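You operate a simulated robot arm through the tools that you are given. There is no shell and no other tool. Be economical: measure what you need, move in short steps, check, and stop when the job is done.

The job below is to be done with a simulated robot arm. You get a single attempt, and the scene is never put back.

Task
Clip the three pegs onto the thick bar and push their tray up to it.
Fine: blue peg in the middle, pink toward the basket, yellow toward the other end, about 6 cm apart. Nothing pinched, dropped or knocked over.

Only the result counts: the job must be done as asked and must still hold three seconds after the hand-in. Knocking over, shifting, dropping, spilling or breaking anything else fails it.

Robot
A 7-joint arm with a two-finger parallel gripper, fixed in place. Base frame: the origin is at the foot of the arm, x ahead of it, y to its left, z up; the work surface is at about z = 3. Readings come in mm, degrees, newtons and seconds.
With the tool pointing down near the work surface it reaches from about 220 to 580 mm from the base axis. Its first joint turns from -66.0 to 66.0 degrees. Payload 2.5 kg.
The TCP is the grasp point between the finger pads, 23 mm short of the fingertips. In the tool frame z runs along the fingers and y along their closing line. Largest opening 94 mm; finger width 38, thickness 10; the body of the gripper, 54 by 96 mm, starts 39 mm behind the TCP.
Orientation is told as [roll, pitch, yaw] about the base's x, y, z axes, in that order, counted from this pose: with the fingers straight down and closing along the base's y, the tool's x points along the base's -x, its y along +y and its z along -z.

Tools
- The arm moves only by the tool apply_moves. Its argument "motion" is a list of rows, each a list of 3 entries, a list of its own where there are three numbers: the shift along the tool's x, y, z in units of 150 mm (1.0 is 150 mm), then the turn, a rotation vector about the tool's x, y, z in units of 60 degrees (1.0 is 60 degrees), then the gripper command, from -1 (shut) to 1 (fully open), values between in proportion. In form: [[[x, y, z], [ax, ay, az], jaw], ...]. A call has 1 to 8 rows; each row is the pose to reach, as a shift and turn from the pose commanded when the call began, along the tool's axes at that moment. A call with a number of a shift or a turn outside -1 to 1 is refused whole. Each row takes 0.2 s and may step no farther than 50 mm and 8.6 degrees from the row before; otherwise, or with a gripper value out of range, the whole call is refused. Where a pose cannot be reached the arm comes as near as it can. A force on the tool above 40 N (or 10 N above the force at the start of the call, whichever is more), or a blocked arm, ends the call early, and 0.2 s more pass. Each finger travels about 108 mm/s and halts on what it meets, pressing with about 38 N; the grip force reading is that of the motor and also rises with nothing between the fingers. The clock runs only during rows and for 0.2 s after the last one: add rows that repeat a pose to give the fingers time. The reply holds the time, the measured pose of the TCP, the force on the tool along the base axes, the opening and the grip force, in the units named above and with some noise.
- Cameras (640 x 400 px; columns grow to the right, rows downward): "scene" is fixed at [117.3, -399.8, 561]; the picture's right is [0.86, -0.51, 0.00], its down [-0.22, -0.36, -0.91] and it looks along [0.46, 0.78, -0.42] (base axes); focal length 360 px, centre (320, 200). "wrist" rides on the gripper at [-39, 0, -44] in the tool frame; the picture's right is [0.00, -1.00, 0.00], its down [0.97, 0.00, -0.24] and it looks along [0.24, 0.00, 0.97] (tool axes); focal length 218 px, centre (320, 200).
- camera(camera): a new picture of that camera. No time passes.
- point_at(camera, pixels): for up to 12 pixels [column, row] of the newest picture of that camera ("zoom" is the newest enlarged one), the place [x, y, z] in the base frame of the surface seen there, good to about 3 mm. No time passes.
- enlarge(camera, box): a new picture of the part [left, top, right, bottom] of that camera's present view, enlarged. No time passes.
- job_done(): hands the job in; it is judged then, once.

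Go step by step. Measure first, check grasps and placings, and put right what went wrong. The budget is 80 turns and 54 pictures, counting those below and the enlarged ones. Unless the task says otherwise, let go and move clear before handing in, and close with one line.

The tools are called after "Request:" as a command line: name --argument value ..., lists and objects as JSON in quotes. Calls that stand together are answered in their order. apply_moves: Moves the arm, as the interface text tells. Its arguments: {"type":"object","properties":{"motion":{"type":"array","items":{"type":"array"}}},"required":["motion"]} The other tools are called the same way: camera (camera) takes a picture; point_at (camera, pixels) gives the place of the surface under pixels of a picture; enlarge (camera, box) takes an enlarged picture of a part of a camera's view; job_done () hands the job in.

At the start:

```text
clock: 0.0
tool_pos: [407.3, 145.2, 384.0]
ee_rot: [0.1, -0.1, 0.0]
force: [0.8, -0.3, -0.1]
opening: 94.3
finger_force: 0.1
```

scene: 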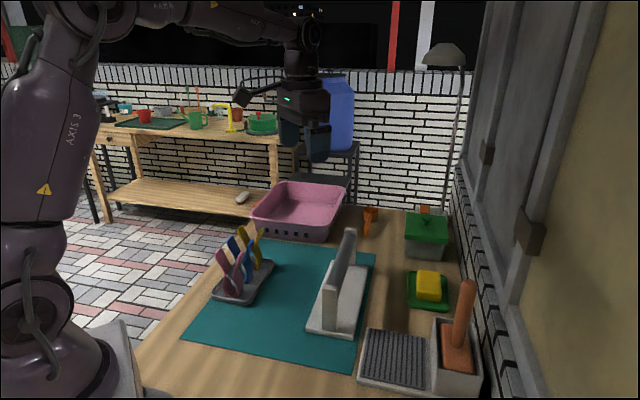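
wrist: 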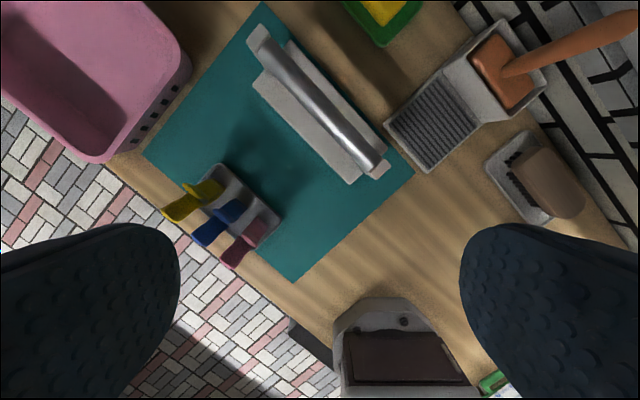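

The wrist view shows the peg tray around (230,215) and the bar on its stand from (260,40) to (380,165), with the basket upper left. I'll look closer at both.

Request:
enlarge --camera "scene" --box '[190, 190, 390, 350]'

Request:
enlarge --camera "wrist" --box '[140, 0, 420, 290]'

```text
2.50 times, centred on (290, 270) of scene
```

zoom: 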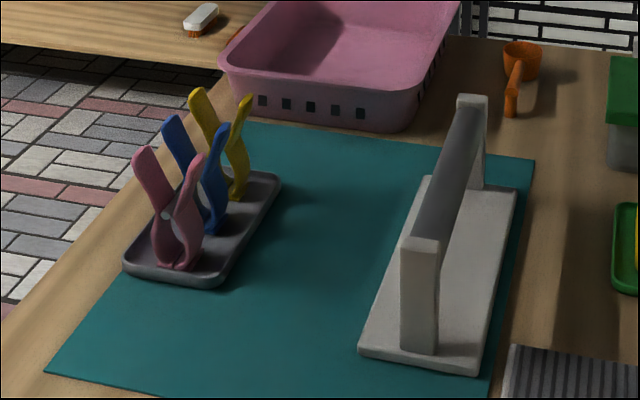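

```text
1.38 times, centred on (280, 145) of wrist
```

zoom: 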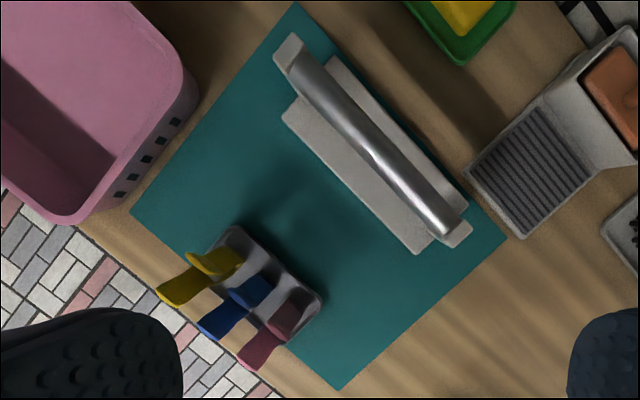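

The pegs stand jaws-down with V-handles up, one row in the tray; squeezing the handles should open the jaws below. Measuring the bar, tray and handles.

Request:
point_at --camera "zoom" --pixels '[[292, 52], [308, 78], [380, 155], [448, 224], [458, 236], [290, 110], [418, 248], [235, 232], [318, 300], [185, 285], [225, 260], [250, 290]]'

Request:
enlarge --camera "scene" --box '[205, 215, 285, 310]'

```text
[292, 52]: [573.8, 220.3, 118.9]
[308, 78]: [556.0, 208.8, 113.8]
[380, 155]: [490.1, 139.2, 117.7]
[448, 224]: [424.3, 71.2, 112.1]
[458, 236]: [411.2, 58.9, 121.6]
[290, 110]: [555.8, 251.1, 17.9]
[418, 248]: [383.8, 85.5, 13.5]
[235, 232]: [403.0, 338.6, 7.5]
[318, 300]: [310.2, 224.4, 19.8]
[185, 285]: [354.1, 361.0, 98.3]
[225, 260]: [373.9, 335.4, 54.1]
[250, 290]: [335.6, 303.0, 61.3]
```

```text
4.21 times, centred on (245, 262) of scene
```

zoom: 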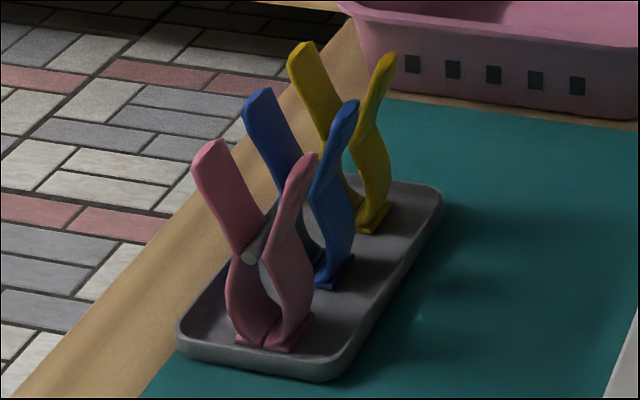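

Bar runs at about 45° from (411,59) to (574,220), top z≈117. Now the handle tips and jaws in this scene zoom.

Request:
point_at --camera "zoom" --pixels '[[210, 150], [308, 162], [232, 225], [298, 215], [255, 95], [350, 108], [302, 50], [390, 60], [250, 257], [270, 345], [335, 225], [385, 175]]'

Request:
enlarge --camera "wrist" --box '[150, 150, 290, 280]'

```text
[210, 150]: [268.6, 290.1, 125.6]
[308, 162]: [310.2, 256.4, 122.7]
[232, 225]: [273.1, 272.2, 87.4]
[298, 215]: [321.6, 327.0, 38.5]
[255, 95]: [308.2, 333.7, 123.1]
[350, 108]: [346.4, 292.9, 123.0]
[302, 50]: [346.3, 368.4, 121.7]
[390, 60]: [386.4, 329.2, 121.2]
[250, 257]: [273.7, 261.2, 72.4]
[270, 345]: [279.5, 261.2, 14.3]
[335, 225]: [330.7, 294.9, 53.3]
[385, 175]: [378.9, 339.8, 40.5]
```

```text
3.08 times, centred on (220, 215) of wrist
```

zoom: 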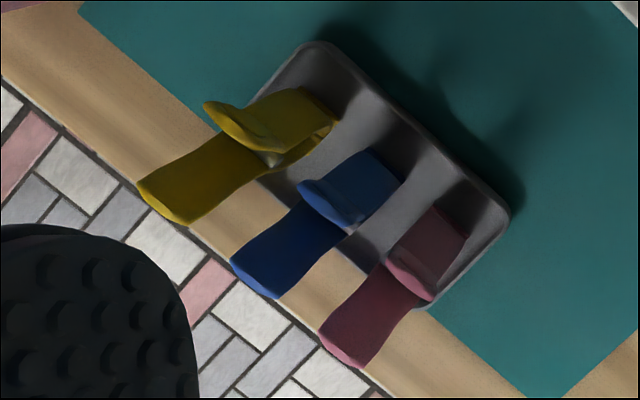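

Handle tips sit at z≈122–125, about 55 mm apart along the line across the bar; pegs are about 54 mm apart. I'll check the basket rim clearance, tray edges and the bar's thickness.

Request:
point_at --camera "scene" --pixels '[[252, 213], [310, 222], [318, 240], [346, 186], [213, 297], [258, 303], [273, 262], [330, 325], [308, 325], [345, 260], [340, 245], [352, 232]]'

Request:
enlarge --camera "scene" --box '[300, 220, 380, 345]'

```text
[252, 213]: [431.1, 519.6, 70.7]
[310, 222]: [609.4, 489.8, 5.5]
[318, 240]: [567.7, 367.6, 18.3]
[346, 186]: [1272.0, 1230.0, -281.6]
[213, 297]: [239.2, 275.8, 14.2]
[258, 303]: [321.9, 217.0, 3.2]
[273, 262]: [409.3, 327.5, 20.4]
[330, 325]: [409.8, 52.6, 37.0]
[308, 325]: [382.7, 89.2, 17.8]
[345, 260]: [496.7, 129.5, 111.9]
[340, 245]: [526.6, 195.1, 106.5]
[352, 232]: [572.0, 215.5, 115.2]
```

```text
3.20 times, centred on (340, 282) of scene
```

zoom: 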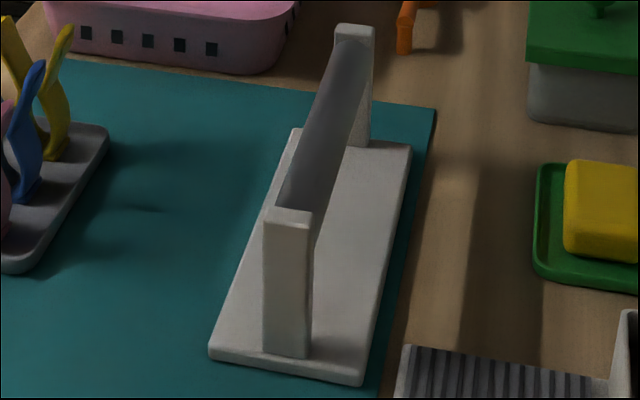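

Everything near the tray is clear (basket rim z≈71, far enough). I'll move above the pink peg with yaw 45°, gripper open.

Request:
apply_moves --motion '[[[0.131, 0.142, 0.138], [0, 0, -0.125], 1], [[0.262, 0.284, 0.276], [0, 0, -0.25], 1], [[0.393, 0.427, 0.413], [0, 0, -0.375], 1], [[0.525, 0.569, 0.551], [0, 0, -0.5], 1], [[0.656, 0.711, 0.689], [0, 0, -0.625], 1], [[0.787, 0.853, 0.827], [0, 0, -0.75], 1], [[0.787, 0.853, 0.827], [0, 0, -0.75], 1]]'

Request:
camera --camera "wrist"

```text
clock: 1.6
tool_pos: [287.7, 274.2, 261.1]
ee_rot: [0.0, -0.1, 45.3]
force: [-0.1, -0.4, -0.5]
opening: 94.2
finger_force: 0.1
```

```text
46 pictures are left
```

wrist: 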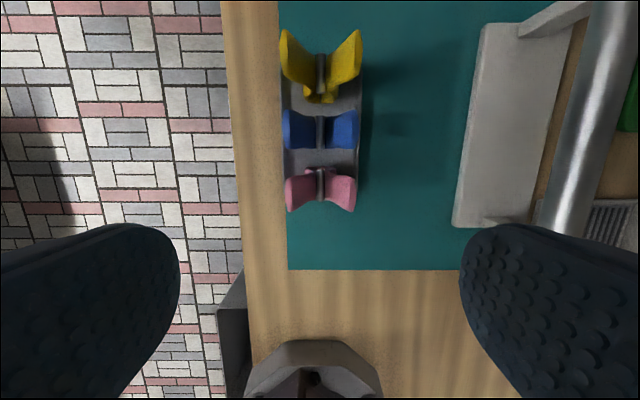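

All pegs are aligned with the tool and pink is centred on column 320. I'll read tip positions here for exact centres.

Request:
point_at --camera "wrist" --pixels '[[290, 205], [350, 205], [320, 183], [288, 130], [353, 130], [320, 130], [288, 38], [355, 38], [321, 72], [350, 188], [292, 190], [286, 165]]'

Request:
enlarge --camera "wrist" --box '[260, 10, 380, 230]'

```text
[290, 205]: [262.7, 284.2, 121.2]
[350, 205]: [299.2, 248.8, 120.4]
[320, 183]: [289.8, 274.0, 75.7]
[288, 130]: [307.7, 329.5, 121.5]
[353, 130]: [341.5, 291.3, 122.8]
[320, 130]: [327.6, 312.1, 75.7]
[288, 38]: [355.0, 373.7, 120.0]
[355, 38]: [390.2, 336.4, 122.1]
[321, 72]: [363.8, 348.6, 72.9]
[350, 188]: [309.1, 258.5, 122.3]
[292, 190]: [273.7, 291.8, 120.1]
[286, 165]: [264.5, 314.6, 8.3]
```

```text
1.82 times, centred on (320, 120) of wrist
```

zoom: 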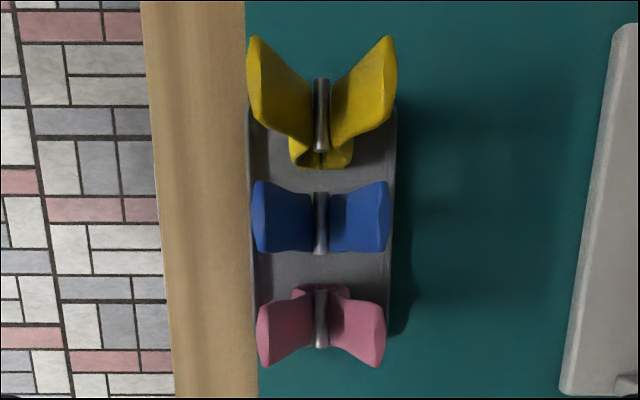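

Spring centres are pink (290,274), blue (328,312), yellow (364,349), spring top z≈75. Descending over pink to z≈110.

Request:
apply_moves --motion '[[[-0.006, 0, 0.25], [0, 0, 0], 1], [[-0.006, 0, 0.5], [0, 0, 0], 1], [[-0.006, 0, 0.75], [0, 0, 0], 1], [[-0.006, 0, 0.9], [0, 0, 0], 1], [[-0.006, 0, 1.0], [0, 0, 0], 1], [[-0.006, 0, 1.0], [0, 0, 0], 1]]'

Request:
camera --camera "wrist"

Request:
enlarge --camera "scene" --box '[190, 190, 310, 320]'

```text
clock: 3.0
tool_pos: [290.2, 274.1, 110.0]
ee_rot: [0.0, -0.1, 45.1]
force: [-0.2, -0.3, -0.4]
opening: 93.9
finger_force: 0.1
```

```text
44 pictures are left
```

wrist: 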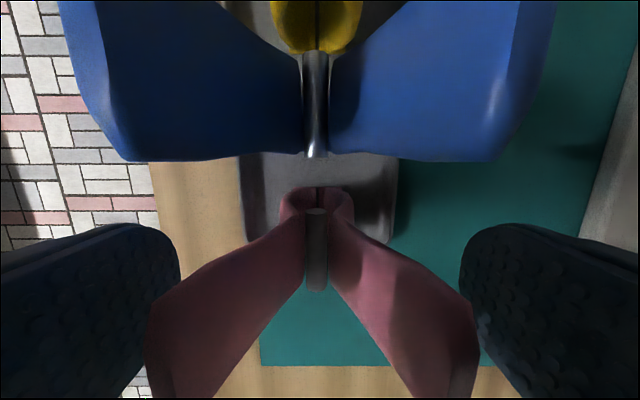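

```text
3.08 times, centred on (250, 255) of scene
```

zoom: 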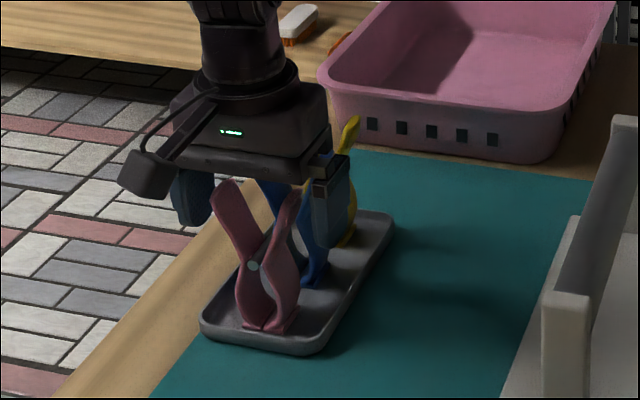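

The spring at (316,250) is where it should be for a centred TCP. Closing partway to about 54 mm to take up the handles.

Request:
apply_moves --motion '[[[0, 0, 0], [0, 0, 0], 0.5], [[0, 0, 0], [0, 0, 0], 0.3], [[0, 0, 0], [0, 0, 0], 0.15], [[0, 0, 0], [0, 0, 0], 0.15]]'

Request:
enlarge --camera "scene" --box '[190, 190, 310, 320]'

```text
clock: 4.0
tool_pos: [289.3, 273.3, 108.9]
ee_rot: [-0.1, -0.2, 45.0]
force: [0.2, 0.7, 0.6]
opening: 51.3
finger_force: 4.0
```

```text
3.08 times, centred on (250, 255) of scene
```

zoom: 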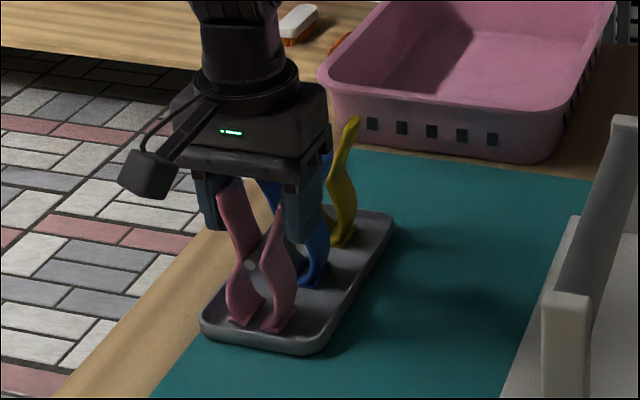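

The jaws already open as the handles close (opening 51). I'll squeeze further to see how wide the jaws go.

Request:
apply_moves --motion '[[[0, 0, 0], [0, 0, 0], 0.0], [[0, 0, 0], [0, 0, 0], -0.15], [[0, 0, 0], [0, 0, 0], -0.3], [[0, 0, 0], [0, 0, 0], -0.3]]'

Request:
enlarge --camera "scene" --box '[205, 220, 285, 310]'

```text
clock: 5.0
tool_pos: [290.3, 274.0, 109.3]
ee_rot: [0.0, -0.1, 45.0]
force: [0.6, 0.0, -1.1]
opening: 30.7
finger_force: 4.2
```

```text
4.44 times, centred on (245, 265) of scene
```

zoom: 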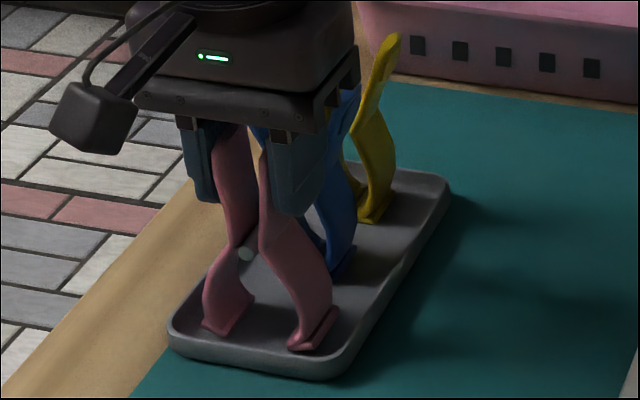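

Jaws are wide open at 30.7 mm handle opening. Measuring the jaw gap and the tip/spring heights.

Request:
point_at --camera "zoom" --pixels '[[228, 332], [291, 346], [250, 300], [320, 320], [245, 253], [330, 310], [208, 322], [215, 300]]'

Request:
apply_moves --motion '[[[0, 0, -0.1], [0, 0, 0], -0.3], [[0, 0, -0.35], [0, 0, 0], -0.3], [[0, 0, -0.65], [0, 0, 0], -0.3], [[0, 0, -0.9], [0, 0, 0], -0.3], [[0, 0, -0.9], [0, 0, 0], -0.3]]'

Request:
enlarge --camera "scene" --box '[180, 160, 310, 310]'

```text
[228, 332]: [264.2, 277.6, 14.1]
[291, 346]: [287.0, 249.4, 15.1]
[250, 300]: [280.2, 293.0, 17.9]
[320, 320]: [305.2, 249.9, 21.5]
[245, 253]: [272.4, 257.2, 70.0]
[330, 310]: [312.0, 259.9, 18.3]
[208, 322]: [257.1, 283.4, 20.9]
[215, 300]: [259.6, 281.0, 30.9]
```

```text
clock: 6.2
tool_pos: [288.1, 272.1, 245.2]
ee_rot: [0.0, -0.1, 45.1]
force: [0.1, -0.3, 0.7]
opening: 30.6
finger_force: 4.0
```

```text
2.67 times, centred on (245, 235) of scene
```

zoom: 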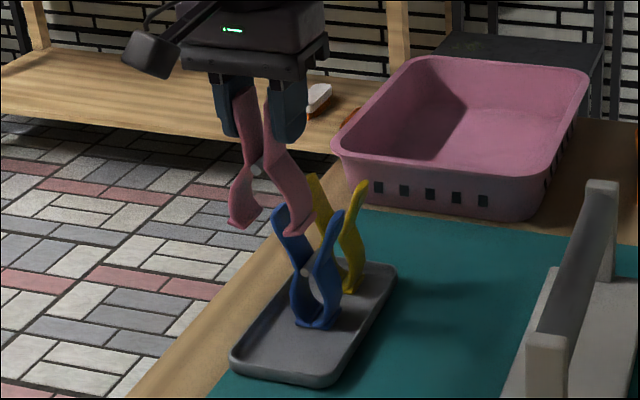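

Pink is held steady with jaws about 36 mm apart, and blue and yellow stayed in place. Carrying it toward the basket side of the bar, target (534,183).

Request:
apply_moves --motion '[[[-0.05, -0.1, -0.133], [0, 0, 0], -0.3], [[-0.15, -0.33, -0.133], [0, 0, 0], -0.3], [[-0.25, -0.56, -0.133], [0, 0, 0], -0.3], [[-0.361, -0.79, -0.133], [0, 0, 0], -0.3], [[-0.361, -0.79, -0.133], [0, 0, 0], -0.3]]'

Request:
apply_moves --motion '[[[-0.1, -0.2, 0], [0, 0, 0], -0.3], [[-0.2, -0.4, 0], [0, 0, 0], -0.3], [[-0.3, -0.6, 0], [0, 0, 0], -0.3], [[-0.361, -0.791, 0], [0, 0, 0], -0.3], [[-0.361, -0.791, 0], [0, 0, 0], -0.3]]'

Request:
camera --camera "wrist"

Request:
enlarge --camera "scene" --box '[290, 150, 420, 300]'

```text
clock: 7.4
tool_pos: [413.2, 227.8, 265.5]
ee_rot: [-0.1, -0.1, 45.1]
force: [0.7, -0.6, 0.1]
opening: 30.8
finger_force: 3.9
```

```text
clock: 8.6
tool_pos: [534.0, 181.1, 267.5]
ee_rot: [0.0, 0.0, 45.0]
force: [0.5, 0.3, -0.3]
opening: 30.7
finger_force: 3.6
```

```text
39 pictures are left
```

wrist: 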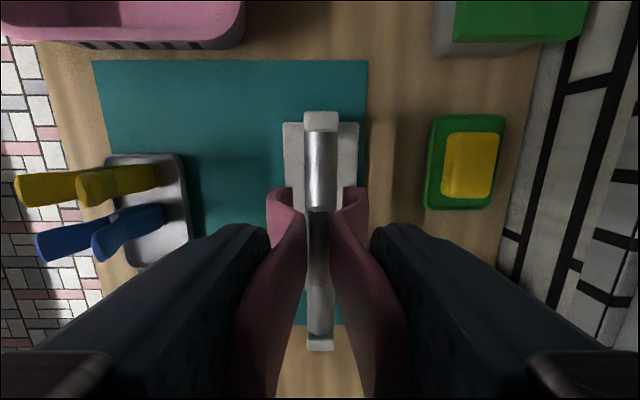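

```text
2.67 times, centred on (355, 225) of scene
```

zoom: 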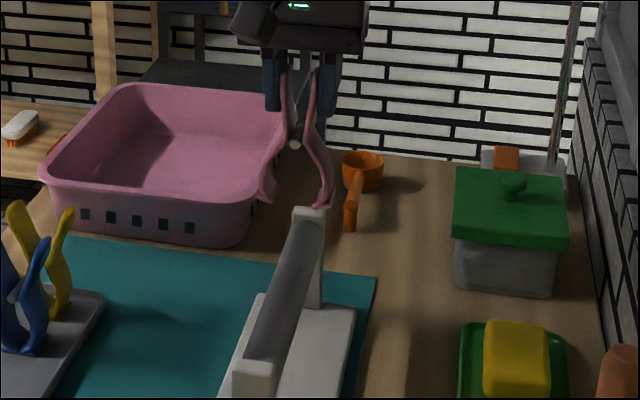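

The bar (columns 305–337) sits centred between the open jaws. Checking bar edges and ends for an exact centreline and thickness.

Request:
point_at --camera "wrist" --pixels '[[306, 160], [320, 160], [335, 160], [320, 118], [320, 345], [310, 305], [331, 305], [320, 305], [278, 205], [360, 205], [290, 135], [348, 135]]'

```text
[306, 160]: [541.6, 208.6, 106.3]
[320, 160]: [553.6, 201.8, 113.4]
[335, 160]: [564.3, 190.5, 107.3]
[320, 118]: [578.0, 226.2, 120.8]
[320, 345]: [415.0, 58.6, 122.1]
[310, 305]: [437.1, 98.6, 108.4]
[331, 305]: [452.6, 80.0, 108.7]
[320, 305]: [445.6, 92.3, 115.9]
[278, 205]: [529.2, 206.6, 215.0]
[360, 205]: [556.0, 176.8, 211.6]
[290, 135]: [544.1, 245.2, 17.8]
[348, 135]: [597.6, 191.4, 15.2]
```

Bar centre offset is only ~1 mm from the tool line and its diameter ≈27, so jaws clear it. Lowering halfway first, then checking.

Request:
apply_moves --motion '[[[0, -0.007, 0.15], [0, 0, 0], -0.3], [[0, -0.007, 0.3], [0, 0, 0], -0.3], [[0, -0.007, 0.38], [0, 0, 0], -0.3], [[0, -0.007, 0.44], [0, 0, 0], -0.3], [[0, -0.007, 0.44], [0, 0, 0], -0.3]]'

Request:
enlarge --camera "scene" --box '[300, 170, 400, 290]'

```text
clock: 9.8
tool_pos: [534.5, 182.5, 198.7]
ee_rot: [0.0, 0.0, 45.0]
force: [-0.3, -0.4, 0.4]
opening: 33.1
finger_force: 0.1
```

```text
3.33 times, centred on (350, 230) of scene
```

zoom: 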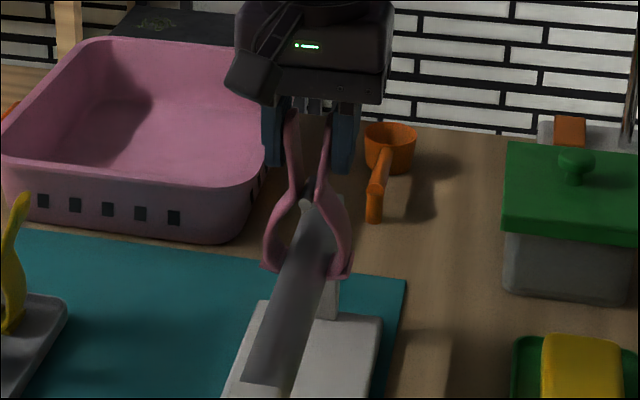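

The opening went to 33 with zero grip force, so the peg may have come loose from the fingers onto the bar. Looking closer before moving.

Request:
camera --camera "wrist"

Request:
enlarge --camera "scene" --box '[325, 190, 370, 260]'

Request:
point_at --camera "zoom" --pixels '[[320, 200], [200, 310]]'

```text
36 pictures are left
```

wrist: 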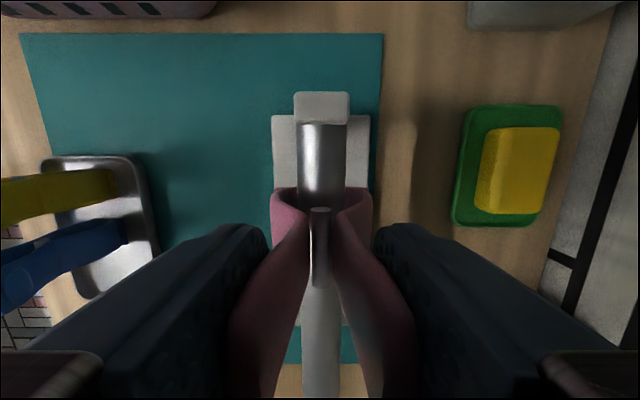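

```text
5.71 times, centred on (348, 225) of scene
```

zoom: 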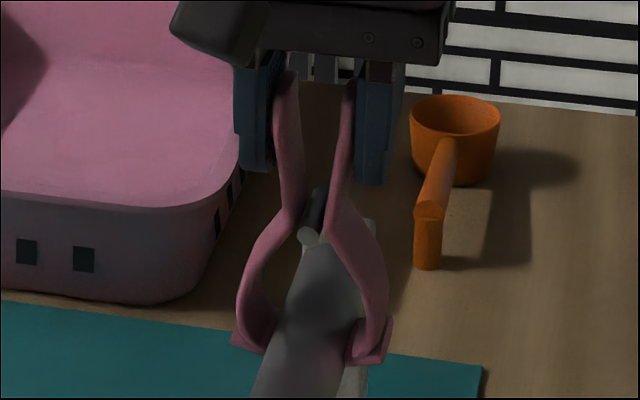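

```text
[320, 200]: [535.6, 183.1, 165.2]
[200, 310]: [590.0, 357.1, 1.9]
```

The peg is still between the fingers, with jaw tips at bar mid-height; the bar is carrying the jaws open, unloading the grip. I'll squeeze a bit more, then lower the rest.

Request:
apply_moves --motion '[[[0, 0, 0], [0, 0, 0], -0.4], [[0, 0, 0], [0, 0, 0], -0.45], [[0, 0, 0], [0, 0, 0], -0.45]]'

Request:
enlarge --camera "scene" --box '[325, 190, 370, 260]'

```text
clock: 10.6
tool_pos: [534.7, 180.8, 200.5]
ee_rot: [0.0, -0.1, 45.0]
force: [-0.2, -0.8, -0.5]
opening: 23.8
finger_force: 4.4
```

```text
5.71 times, centred on (348, 225) of scene
```

zoom: 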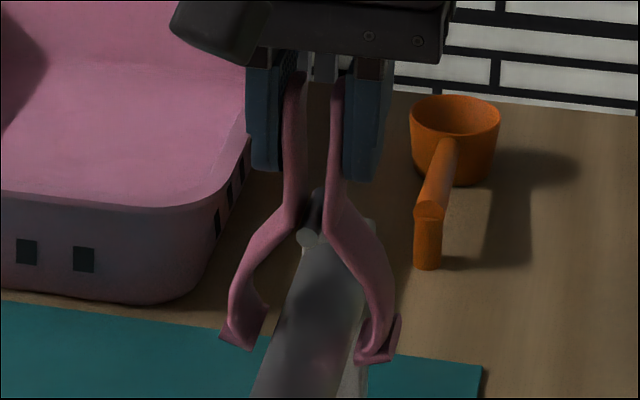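

The jaws now clear the bar widely. Lowering 26 mm so the bar sits in the jaw hollow.

Request:
apply_moves --motion '[[[0, 0, 0.06], [0, 0, 0], -0.45], [[0, 0, 0.12], [0, 0, 0], -0.45], [[0, 0, 0.173], [0, 0, 0], -0.45], [[0, 0, 0.173], [0, 0, 0], -0.45]]'

Request:
enlarge --camera "scene" --box '[325, 200, 370, 270]'

```text
clock: 11.6
tool_pos: [533.8, 182.2, 174.1]
ee_rot: [0.1, -0.2, 45.0]
force: [0.6, 0.2, -0.9]
opening: 23.6
finger_force: 4.4
```

```text
5.71 times, centred on (348, 235) of scene
```

zoom: 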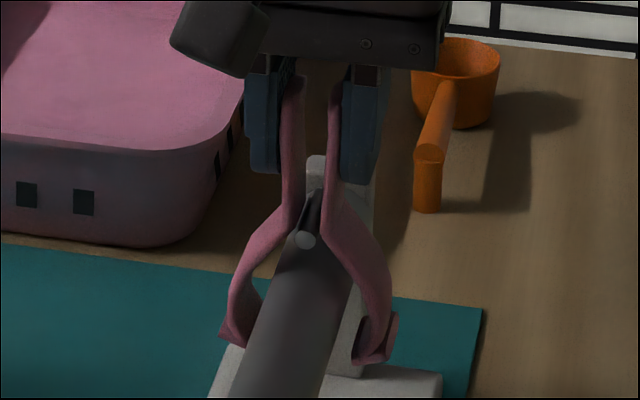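

The bar is inside the jaw hollow with no contact force. Releasing the handles gently.

Request:
apply_moves --motion '[[[0, 0, 0], [0, 0, 0], -0.3], [[0, 0, 0], [0, 0, 0], -0.15], [[0, 0, 0], [0, 0, 0], 0.0], [[0, 0, 0], [0, 0, 0], 0.2], [[0, 0, 0], [0, 0, 0], 0.5], [[0, 0, 0], [0, 0, 0], 0.6], [[0, 0, 0], [0, 0, 0], 0.6]]'

Request:
enlarge --camera "scene" --box '[325, 200, 370, 270]'

```text
clock: 13.2
tool_pos: [533.8, 181.3, 174.6]
ee_rot: [0.0, 0.0, 45.1]
force: [-0.1, -0.3, -0.1]
opening: 75.2
finger_force: 0.1
```

```text
5.71 times, centred on (348, 235) of scene
```

zoom: 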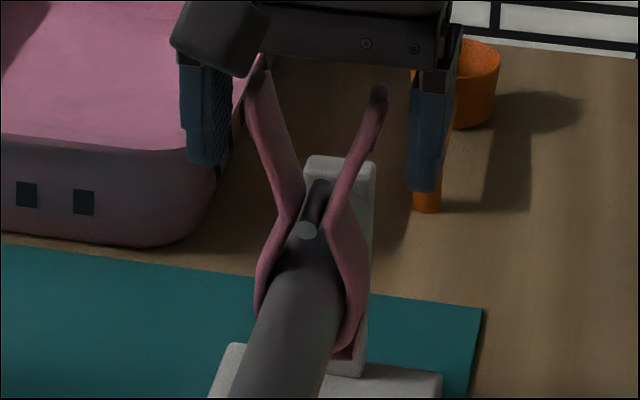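

Pink is clipped upright on the bar. Rising clear and going back over the blue peg.

Request:
apply_moves --motion '[[[0, 0, -0.2], [0, 0, 0], 0.7], [[0, 0, -0.4], [0, 0, 0], 0.9], [[0, 0, -0.547], [0, 0, 0], 1], [[0.06, 0.265, -0.547], [0, 0, 0], 1], [[0.12, 0.53, -0.547], [0, 0, 0], 1], [[0.182, 0.795, -0.547], [0, 0, 0], 1], [[0.182, 0.795, -0.547], [0, 0, 0], 1]]'

Request:
apply_moves --motion '[[[0.06, 0.265, 0], [0, 0, 0], 1], [[0.12, 0.53, 0], [0, 0, 0], 1], [[0.182, 0.795, 0], [0, 0, 0], 1], [[0.182, 0.795, 0.3], [0, 0, 0], 1], [[0.182, 0.795, 0.5], [0, 0, 0], 1], [[0.182, 0.795, 0.5], [0, 0, 0], 1]]'

Request:
camera --camera "wrist"

```text
clock: 14.8
tool_pos: [430.0, 244.9, 255.4]
ee_rot: [0.1, -0.1, 45.0]
force: [0.7, 0.2, 0.1]
opening: 94.0
finger_force: 0.0
```

```text
clock: 16.2
tool_pos: [328.6, 309.8, 179.0]
ee_rot: [0.1, -0.1, 45.0]
force: [0.9, 0.2, -0.1]
opening: 94.1
finger_force: 0.0
```

```text
31 pictures are left
```

wrist: 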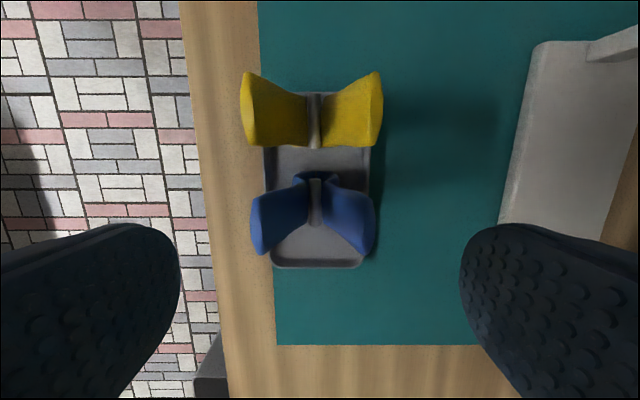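

Blue's spring at (315,202) is about 2–3 mm left of the tool line; correcting and descending, then squeezing to the same opening.

Request:
apply_moves --motion '[[[0, 0.015, 0.2], [0, 0, 0], 1], [[0, 0.015, 0.38], [0, 0, 0], 1], [[0, 0.015, 0.467], [0, 0, 0], 1], [[0, 0.015, 0.467], [0, 0, 0], 0.5], [[0, 0.015, 0.467], [0, 0, 0], 0.2], [[0, 0.015, 0.467], [0, 0, 0], 0.0], [[0, 0.015, 0.467], [0, 0, 0], -0.2], [[0, 0.015, 0.467], [0, 0, 0], -0.2]]'

Request:
enlarge --camera "scene" --box '[205, 200, 295, 310]'

```text
clock: 18.0
tool_pos: [325.8, 312.0, 109.7]
ee_rot: [0.0, -0.1, 44.9]
force: [-0.4, 0.1, -0.6]
opening: 40.2
finger_force: 4.4
```

```text
3.64 times, centred on (250, 255) of scene
```

zoom: 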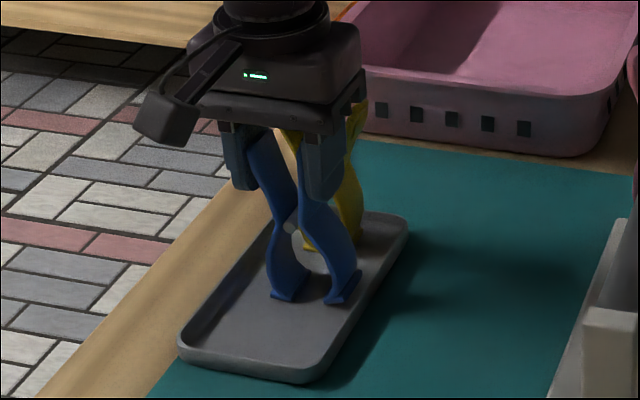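

Blue is gripped. Lifting and carrying to the bar middle, opening the jaws wider on the way.

Request:
apply_moves --motion '[[[0, 0, -0.2], [0, 0, 0], -0.25], [[0, 0, -0.45], [0, 0, 0], -0.25], [[0, 0, -0.7], [0, 0, 0], -0.25], [[0, 0, -0.95], [0, 0, 0], -0.25], [[0.006, -0.26, -1], [0, 0, 0], -0.25], [[0.012, -0.53, -1], [0, 0, 0], -0.25], [[0.018, -0.803, -1], [0, 0, 0], -0.25], [[0.018, -0.803, -1], [0, 0, 0], -0.25]]'

Request:
apply_moves --motion '[[[0.006, -0.26, 0], [0, 0, 0], -0.3], [[0.012, -0.53, 0], [0, 0, 0], -0.35], [[0.018, -0.803, 0], [0, 0, 0], -0.4], [[0.018, -0.803, 0.1], [0, 0, 0], -0.45], [[0.018, -0.803, 0.1], [0, 0, 0], -0.45]]'

Request:
camera --camera "wrist"

Request:
enlarge --camera "scene" --box '[290, 150, 410, 290]'

```text
clock: 19.8
tool_pos: [409.7, 226.9, 261.3]
ee_rot: [-0.1, -0.1, 45.2]
force: [-0.1, -0.1, -0.1]
opening: 36.2
finger_force: 4.1
```

```text
clock: 21.0
tool_pos: [490.2, 140.8, 246.8]
ee_rot: [0.0, -0.1, 45.0]
force: [-0.2, -0.5, -0.9]
opening: 27.7
finger_force: 4.8
```

```text
29 pictures are left
```

wrist: 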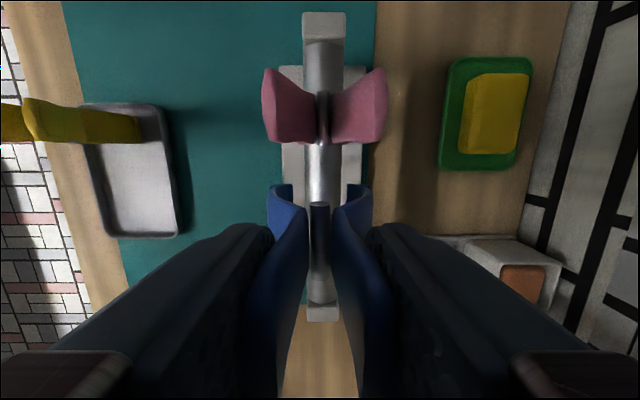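

```text
2.86 times, centred on (350, 220) of scene
```

zoom: 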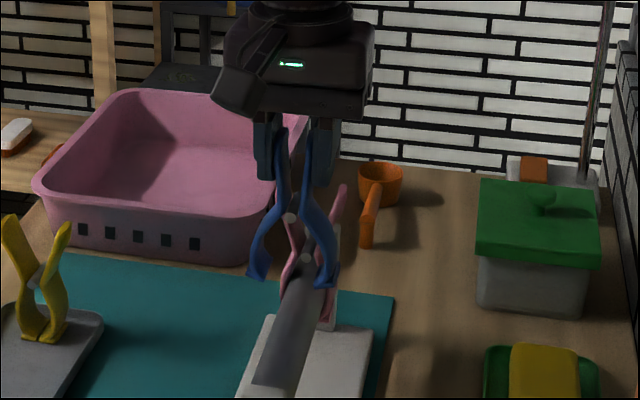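

Bar at column ≈322 versus jaw mid 320; small 1.5 mm shift, then lower with jaws wide.

Request:
apply_moves --motion '[[[0, -0.01, 0.0], [0, 0, 0], -0.47], [[0, -0.01, 0.12], [0, 0, 0], -0.47], [[0, -0.01, 0.24], [0, 0, 0], -0.47], [[0, -0.01, 0.32], [0, 0, 0], -0.47], [[0, -0.01, 0.4], [0, 0, 0], -0.47], [[0, -0.01, 0.48], [0, 0, 0], -0.47], [[0, -0.01, 0.48], [0, 0, 0], -0.47]]'

Request:
enlarge --camera "scene" --box '[315, 200, 375, 290]'

```text
clock: 22.6
tool_pos: [492.8, 139.2, 174.1]
ee_rot: [0.0, 0.0, 44.9]
force: [0.3, -0.1, 0.7]
opening: 27.3
finger_force: 4.3
```

```text
4.44 times, centred on (345, 245) of scene
```

zoom: 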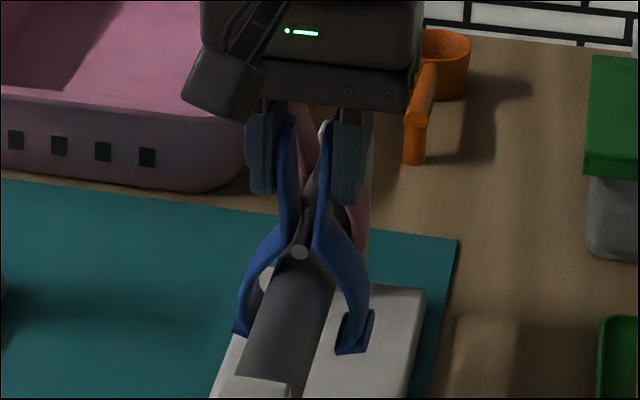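

Blue straddles the bar with no side contact force. Releasing gently.

Request:
apply_moves --motion '[[[0, 0, 0], [0, 0, 0], -0.3], [[0, 0, 0], [0, 0, 0], -0.15], [[0, 0, 0], [0, 0, 0], 0.0], [[0, 0, 0], [0, 0, 0], 0.2], [[0, 0, 0], [0, 0, 0], 0.5], [[0, 0, 0], [0, 0, 0], 0.7], [[0, 0, 0], [0, 0, 0], 0.7]]'

Request:
enlarge --camera "scene" --box '[315, 200, 375, 290]'

```text
clock: 24.2
tool_pos: [493.4, 138.9, 175.2]
ee_rot: [0.0, -0.2, 45.0]
force: [-0.1, 0.9, 0.2]
opening: 79.8
finger_force: 0.0
```

```text
4.44 times, centred on (345, 245) of scene
```

zoom: 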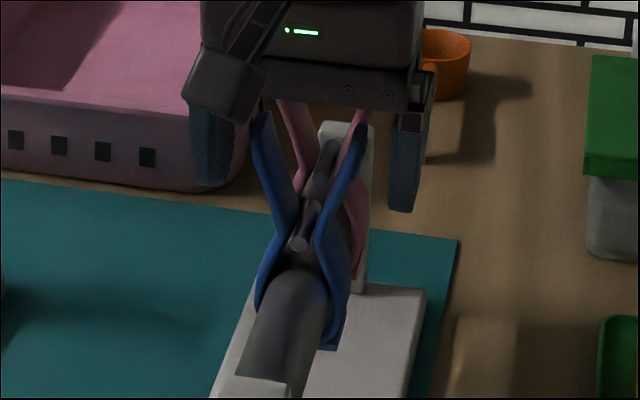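

Blue is clipped. Rising and heading over yellow.

Request:
apply_moves --motion '[[[0, 0, -0.2], [0, 0, 0], 0.8], [[0, 0, -0.4], [0, 0, 0], 0.9], [[0, 0, -0.547], [0, 0, 0], 1], [[-0.06, 0.265, -0.547], [0, 0, 0], 1], [[-0.12, 0.53, -0.547], [0, 0, 0], 1], [[-0.19, 0.8, -0.547], [0, 0, 0], 1], [[-0.19, 0.8, -0.547], [0, 0, 0], 1]]'

Request:
apply_moves --motion '[[[-0.06, 0.265, 0], [0, 0, 0], 1], [[-0.12, 0.53, 0], [0, 0, 0], 1], [[-0.189, 0.803, 0], [0, 0, 0], 1], [[-0.189, 0.803, 0.3], [0, 0, 0], 1], [[-0.189, 0.803, 0.5], [0, 0, 0], 1], [[-0.189, 0.803, 0.5], [0, 0, 0], 1]]'

Request:
camera --camera "wrist"

```text
clock: 25.8
tool_pos: [429.4, 242.9, 255.3]
ee_rot: [0.0, 0.0, 45.0]
force: [-0.1, 0.0, 0.1]
opening: 94.0
finger_force: 0.1
```

```text
clock: 27.2
tool_pos: [362.3, 350.2, 180.1]
ee_rot: [0.0, -0.1, 45.0]
force: [0.0, -0.8, -1.0]
opening: 94.0
finger_force: 0.2
```

```text
25 pictures are left
```

wrist: 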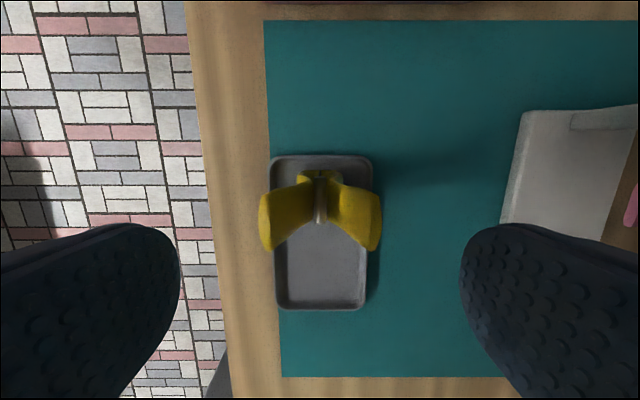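

Yellow is centred (spring at (320,200)). Descending and gripping.

Request:
apply_moves --motion '[[[0, 0, 0.2], [0, 0, 0], 1], [[0, 0, 0.38], [0, 0, 0], 1], [[0, 0, 0.467], [0, 0, 0], 1], [[0, 0, 0.467], [0, 0, 0], 0.5], [[0, 0, 0.467], [0, 0, 0], 0.2], [[0, 0, 0.467], [0, 0, 0], 0.0], [[0, 0, 0.467], [0, 0, 0], -0.2], [[0, 0, 0.467], [0, 0, 0], -0.2]]'

Request:
enlarge --camera "scene" --box '[205, 200, 295, 310]'

```text
clock: 29.0
tool_pos: [363.3, 348.6, 110.4]
ee_rot: [0.0, -0.1, 45.0]
force: [-0.5, -0.4, 0.6]
opening: 38.8
finger_force: 4.5
```

```text
3.64 times, centred on (250, 255) of scene
```

zoom: 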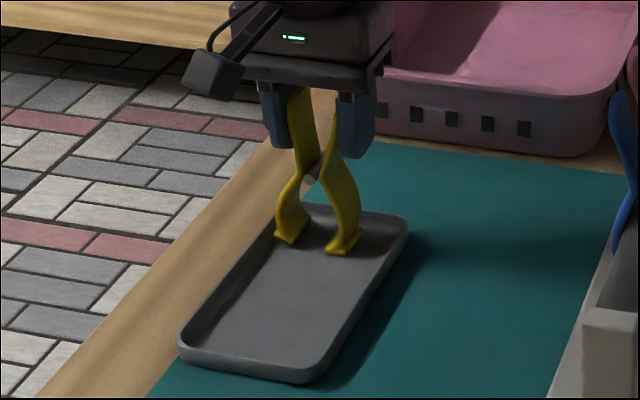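

Yellow is gripped. Lifting, moving sideways first to stay clear of the hanging pegs, then across to the far end of the bar.

Request:
apply_moves --motion '[[[0, 0, -0.25], [0, 0, 0], -0.25], [[0, 0, -0.5], [0, 0, 0], -0.25], [[0, 0, -0.75], [0, 0, 0], -0.25], [[0, 0, -1.0], [0, 0, 0], -0.25], [[0.25, -0.1, -1], [0, 0, 0], -0.25], [[0.5, -0.25, -1], [0, 0, 0], -0.25], [[0.7, -0.5, -1], [0, 0, 0], -0.25], [[0.78, -0.8, -1], [0, 0, 0], -0.25]]'

Request:
apply_moves --motion '[[[0, -0.26, 0], [0, 0, 0], -0.3], [[0, -0.53, 0], [0, 0, 0], -0.35], [[0, -0.802, 0], [0, 0, 0], -0.4], [[0, -0.802, 0.1], [0, 0, 0], -0.47], [[0, -0.802, 0.1], [0, 0, 0], -0.47]]'

Request:
camera --camera "wrist"

Request:
enlarge --camera "scene" --box '[290, 180, 410, 320]'

```text
clock: 30.8
tool_pos: [366.7, 178.9, 259.8]
ee_rot: [0.0, -0.2, 45.1]
force: [0.5, 0.6, 0.1]
opening: 36.4
finger_force: 4.3
```

```text
clock: 32.0
tool_pos: [451.4, 96.5, 244.4]
ee_rot: [0.0, -0.1, 45.0]
force: [0.2, 0.2, 0.6]
opening: 27.0
finger_force: 4.8
```

```text
23 pictures are left
```

wrist: 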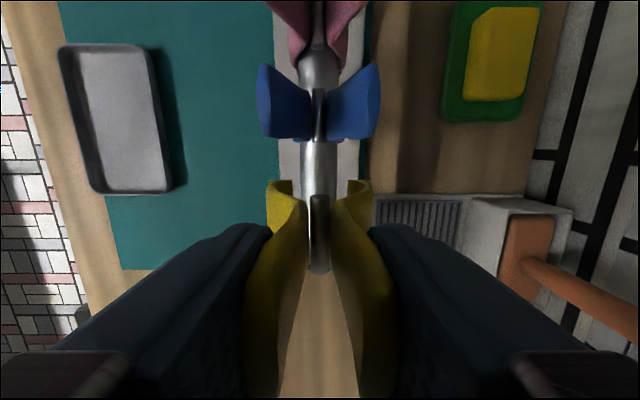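

```text
2.86 times, centred on (350, 250) of scene
```

zoom: 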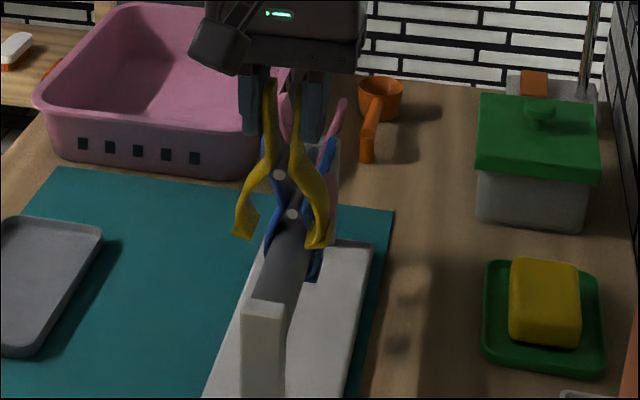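

Yellow's open jaws (267–372) centre on the bar at column 320, and blue is well clear. Lowering as before.

Request:
apply_moves --motion '[[[0, 0, 0.0], [0, 0, 0], -0.47], [[0, 0, 0.12], [0, 0, 0], -0.47], [[0, 0, 0.24], [0, 0, 0], -0.47], [[0, 0, 0.32], [0, 0, 0], -0.47], [[0, 0, 0.4], [0, 0, 0], -0.47], [[0, 0, 0.48], [0, 0, 0], -0.47], [[0, 0, 0.48], [0, 0, 0], -0.47]]'

Request:
enlarge --camera "scene" --box '[305, 210, 375, 310]'

```text
clock: 33.6
tool_pos: [450.3, 96.3, 173.2]
ee_rot: [0.1, -0.1, 45.1]
force: [-0.1, 0.1, 0.3]
opening: 27.0
finger_force: 4.6
```

```text
4.00 times, centred on (340, 260) of scene
```

zoom: 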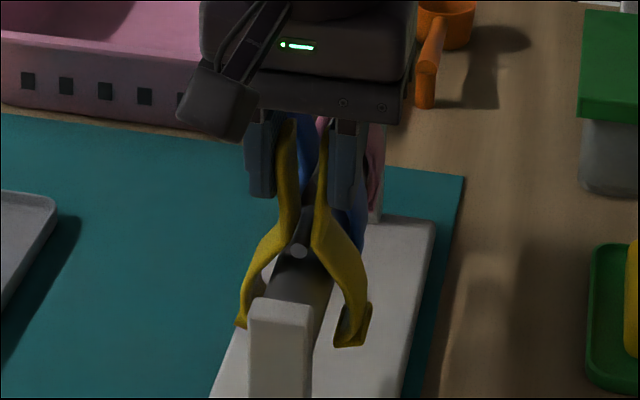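

Yellow straddles the bar cleanly. Releasing, then rising straight up.

Request:
apply_moves --motion '[[[0, 0, 0], [0, 0, 0], -0.3], [[0, 0, 0], [0, 0, 0], -0.15], [[0, 0, 0], [0, 0, 0], 0.0], [[0, 0, 0], [0, 0, 0], 0.2], [[0, 0, 0], [0, 0, 0], 0.5], [[0, 0, 0], [0, 0, 0], 0.7], [[0, 0, 0], [0, 0, 0], 0.7]]'

Request:
apply_moves --motion '[[[0, 0, -0.15], [0, 0, 0], 0.8], [[0, 0, -0.35], [0, 0, 0], 0.9], [[0, 0, -0.65], [0, 0, 0], 0.9], [[0, 0, -0.9], [0, 0, 0], 0.9], [[0, 0.2, -0.9], [0, 0, 0], 0.9], [[0, 0.45, -0.9], [0, 0, 0], 0.9], [[0, 0.45, -0.9], [0, 0, 0], 0.9]]'

Request:
camera --camera "wrist"

Request:
enlarge --camera "scene" --box '[200, 190, 390, 350]'

```text
clock: 35.2
tool_pos: [451.0, 96.0, 174.2]
ee_rot: [0.1, -0.1, 45.0]
force: [-0.4, -0.2, -0.6]
opening: 80.1
finger_force: 0.1
```

```text
clock: 36.8
tool_pos: [401.1, 145.0, 309.1]
ee_rot: [0.0, -0.2, 45.0]
force: [-0.3, -0.1, -0.3]
opening: 89.5
finger_force: 0.1
```

```text
20 pictures are left
```

wrist: 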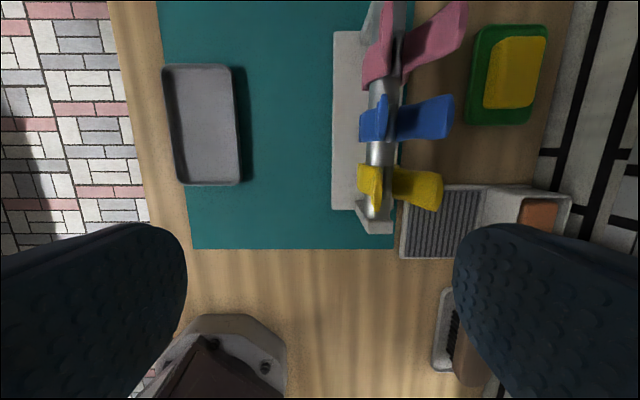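

```text
2.50 times, centred on (295, 270) of scene
```

zoom: 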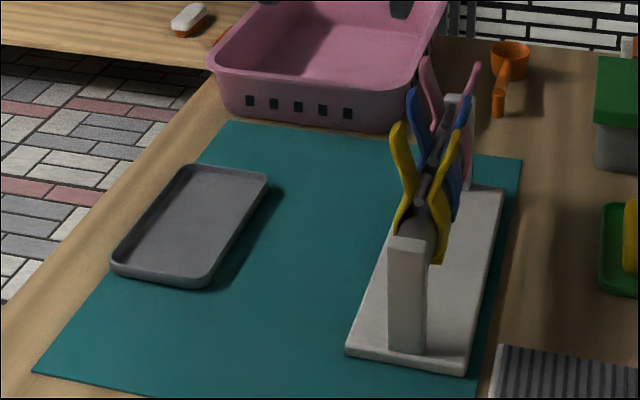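

All three pegs are clipped in the right order. Now measuring the empty tray and the stand base edge for the push.

Request:
point_at --camera "wrist" --pixels '[[166, 75], [230, 72], [180, 178], [237, 178], [163, 80], [176, 170], [232, 80], [239, 172], [205, 125], [335, 60], [335, 180], [280, 140]]'

Request:
enlarge --camera "wrist" --box '[140, 40, 360, 220]'

```text
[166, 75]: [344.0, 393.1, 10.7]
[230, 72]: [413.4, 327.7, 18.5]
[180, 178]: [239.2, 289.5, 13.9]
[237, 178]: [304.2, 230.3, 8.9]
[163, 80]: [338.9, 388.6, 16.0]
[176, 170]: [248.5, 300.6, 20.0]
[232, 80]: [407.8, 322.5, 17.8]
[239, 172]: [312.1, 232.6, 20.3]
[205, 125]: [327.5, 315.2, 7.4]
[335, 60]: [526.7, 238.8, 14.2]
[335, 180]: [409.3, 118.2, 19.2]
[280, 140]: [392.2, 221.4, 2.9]
```

```text
2.22 times, centred on (250, 130) of wrist
```

zoom: 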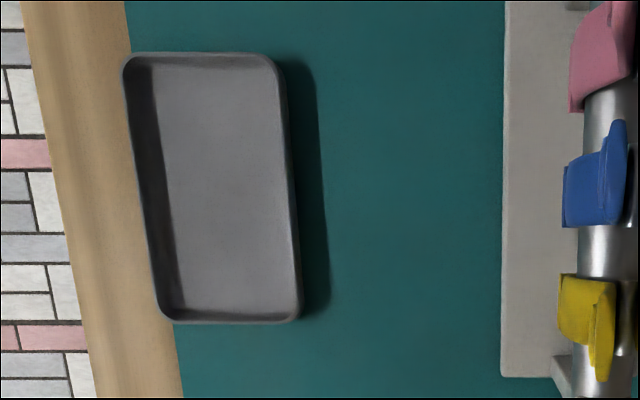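

Tray spans about n −37…59 across, base edge at n≈206, so about 147 mm to push; it is already lined up lengthwise. Closing the fingers and moving behind the tray.

Request:
apply_moves --motion '[[[-0.05, 0.2, 0.1], [0, 0, 0], 0.5], [[-0.1, 0.4, 0.2], [0, 0, 0], 0], [[-0.15, 0.6, 0.35], [0, 0, 0], -0.5], [[-0.2, 0.8, 0.5], [0, 0, 0], -1], [[-0.2, 0.8, 0.5], [0, 0, 0], -1]]'

Request:
apply_moves --motion '[[[-0.05, 0.2, 0.15], [0, 0, 0], -1], [[-0.1, 0.4, 0.3], [0, 0, 0], -1], [[-0.16, 0.6, 0.5], [0, 0, 0], -1], [[-0.215, 0.79, 0.7], [0, 0, 0], -1], [[-0.215, 0.79, 0.7], [0, 0, 0], -1]]'

Request:
camera --camera "wrist"

```text
clock: 38.0
tool_pos: [339.7, 251.4, 231.9]
ee_rot: [0.1, -0.1, 45.0]
force: [-0.8, 0.5, -0.1]
opening: 0.0
finger_force: 37.7
```

```text
clock: 39.2
tool_pos: [278.6, 359.0, 127.0]
ee_rot: [0.0, -0.2, 45.0]
force: [0.0, -0.6, 0.4]
opening: 0.2
finger_force: 37.8
```

```text
17 pictures are left
```

wrist: 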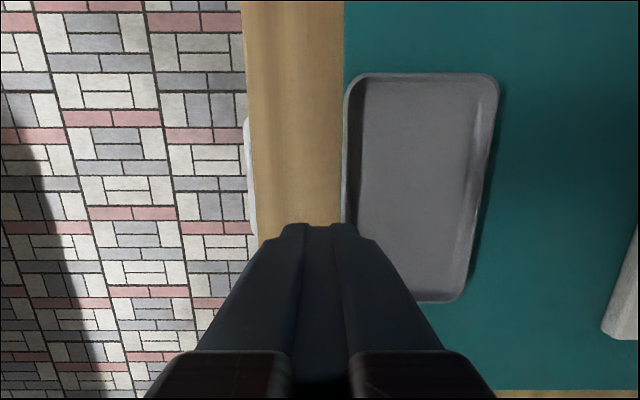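

The tray's back rim is at column ≈344, about 16 mm right of the tool line, leaving a few mm past the 10 mm finger half. Verifying with a measurement.

Request:
point_at --camera "wrist" --pixels '[[345, 130], [344, 180], [490, 130], [483, 180], [300, 180], [346, 90], [255, 180]]'

```text
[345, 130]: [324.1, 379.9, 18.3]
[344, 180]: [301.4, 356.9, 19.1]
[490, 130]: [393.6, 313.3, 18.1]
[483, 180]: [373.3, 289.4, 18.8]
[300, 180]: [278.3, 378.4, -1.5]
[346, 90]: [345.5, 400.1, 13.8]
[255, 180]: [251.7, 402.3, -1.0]
```

Back rim at n≈−39, tool at −56; I'll back off 4 mm more, descend to tips ≈9 mm, and check.

Request:
apply_moves --motion '[[[0, 0.027, 0.0], [0, 0, 0], -1], [[0, 0.027, 0.25], [0, 0, 0], -1], [[0, 0.027, 0.45], [0, 0, 0], -1], [[0, 0.027, 0.58], [0, 0, 0], -1], [[0, 0.027, 0.64], [0, 0, 0], -1], [[0, 0.027, 0.64], [0, 0, 0], -1]]'

Request:
camera --camera "scene"

```text
clock: 40.6
tool_pos: [276.3, 359.9, 30.9]
ee_rot: [0.0, -0.1, 45.1]
force: [0.4, -0.2, -0.7]
opening: 0.0
finger_force: 37.4
```

```text
16 pictures are left
```

scene: 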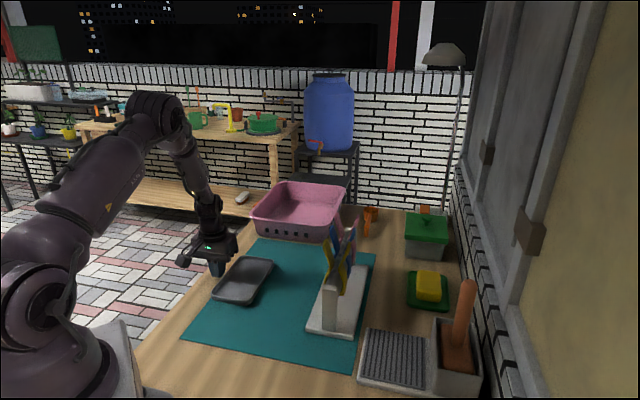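

In position behind the tray. Pushing 130 mm in modest steps along the straight line to the stand, leaving the last part to be measured.

Request:
apply_moves --motion '[[[0, -0.05, 0], [0, 0, 0], -1], [[0, -0.1, 0], [0, 0, 0], -1], [[0, -0.2, 0], [0, 0, 0], -1], [[0, -0.33, 0], [0, 0, 0], -1], [[0, -0.46, 0], [0, 0, 0], -1], [[0, -0.59, 0], [0, 0, 0], -1], [[0, -0.72, 0], [0, 0, 0], -1], [[0, -0.85, 0], [0, 0, 0], -1]]'

Request:
camera --camera "wrist"

Request:
enlarge --camera "scene" --box '[210, 210, 390, 350]'

```text
clock: 42.4
tool_pos: [365.7, 267.3, 32.5]
ee_rot: [-0.1, -0.1, 45.0]
force: [-1.1, 1.0, 1.4]
opening: 0.0
finger_force: 38.6
```

```text
15 pictures are left
```

wrist: 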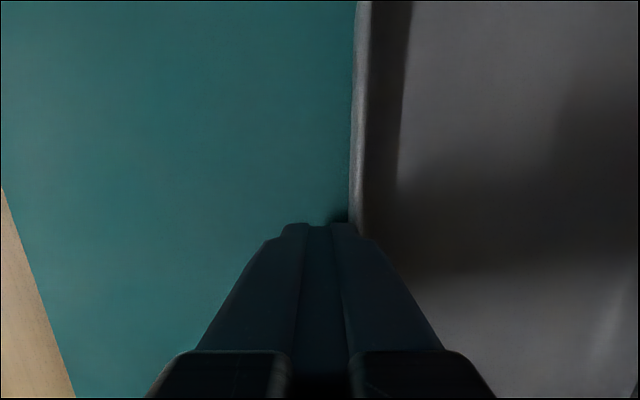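

```text
2.86 times, centred on (300, 280) of scene
```

zoom: 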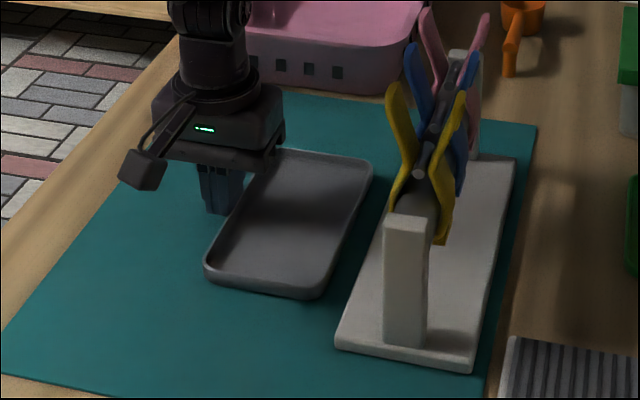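

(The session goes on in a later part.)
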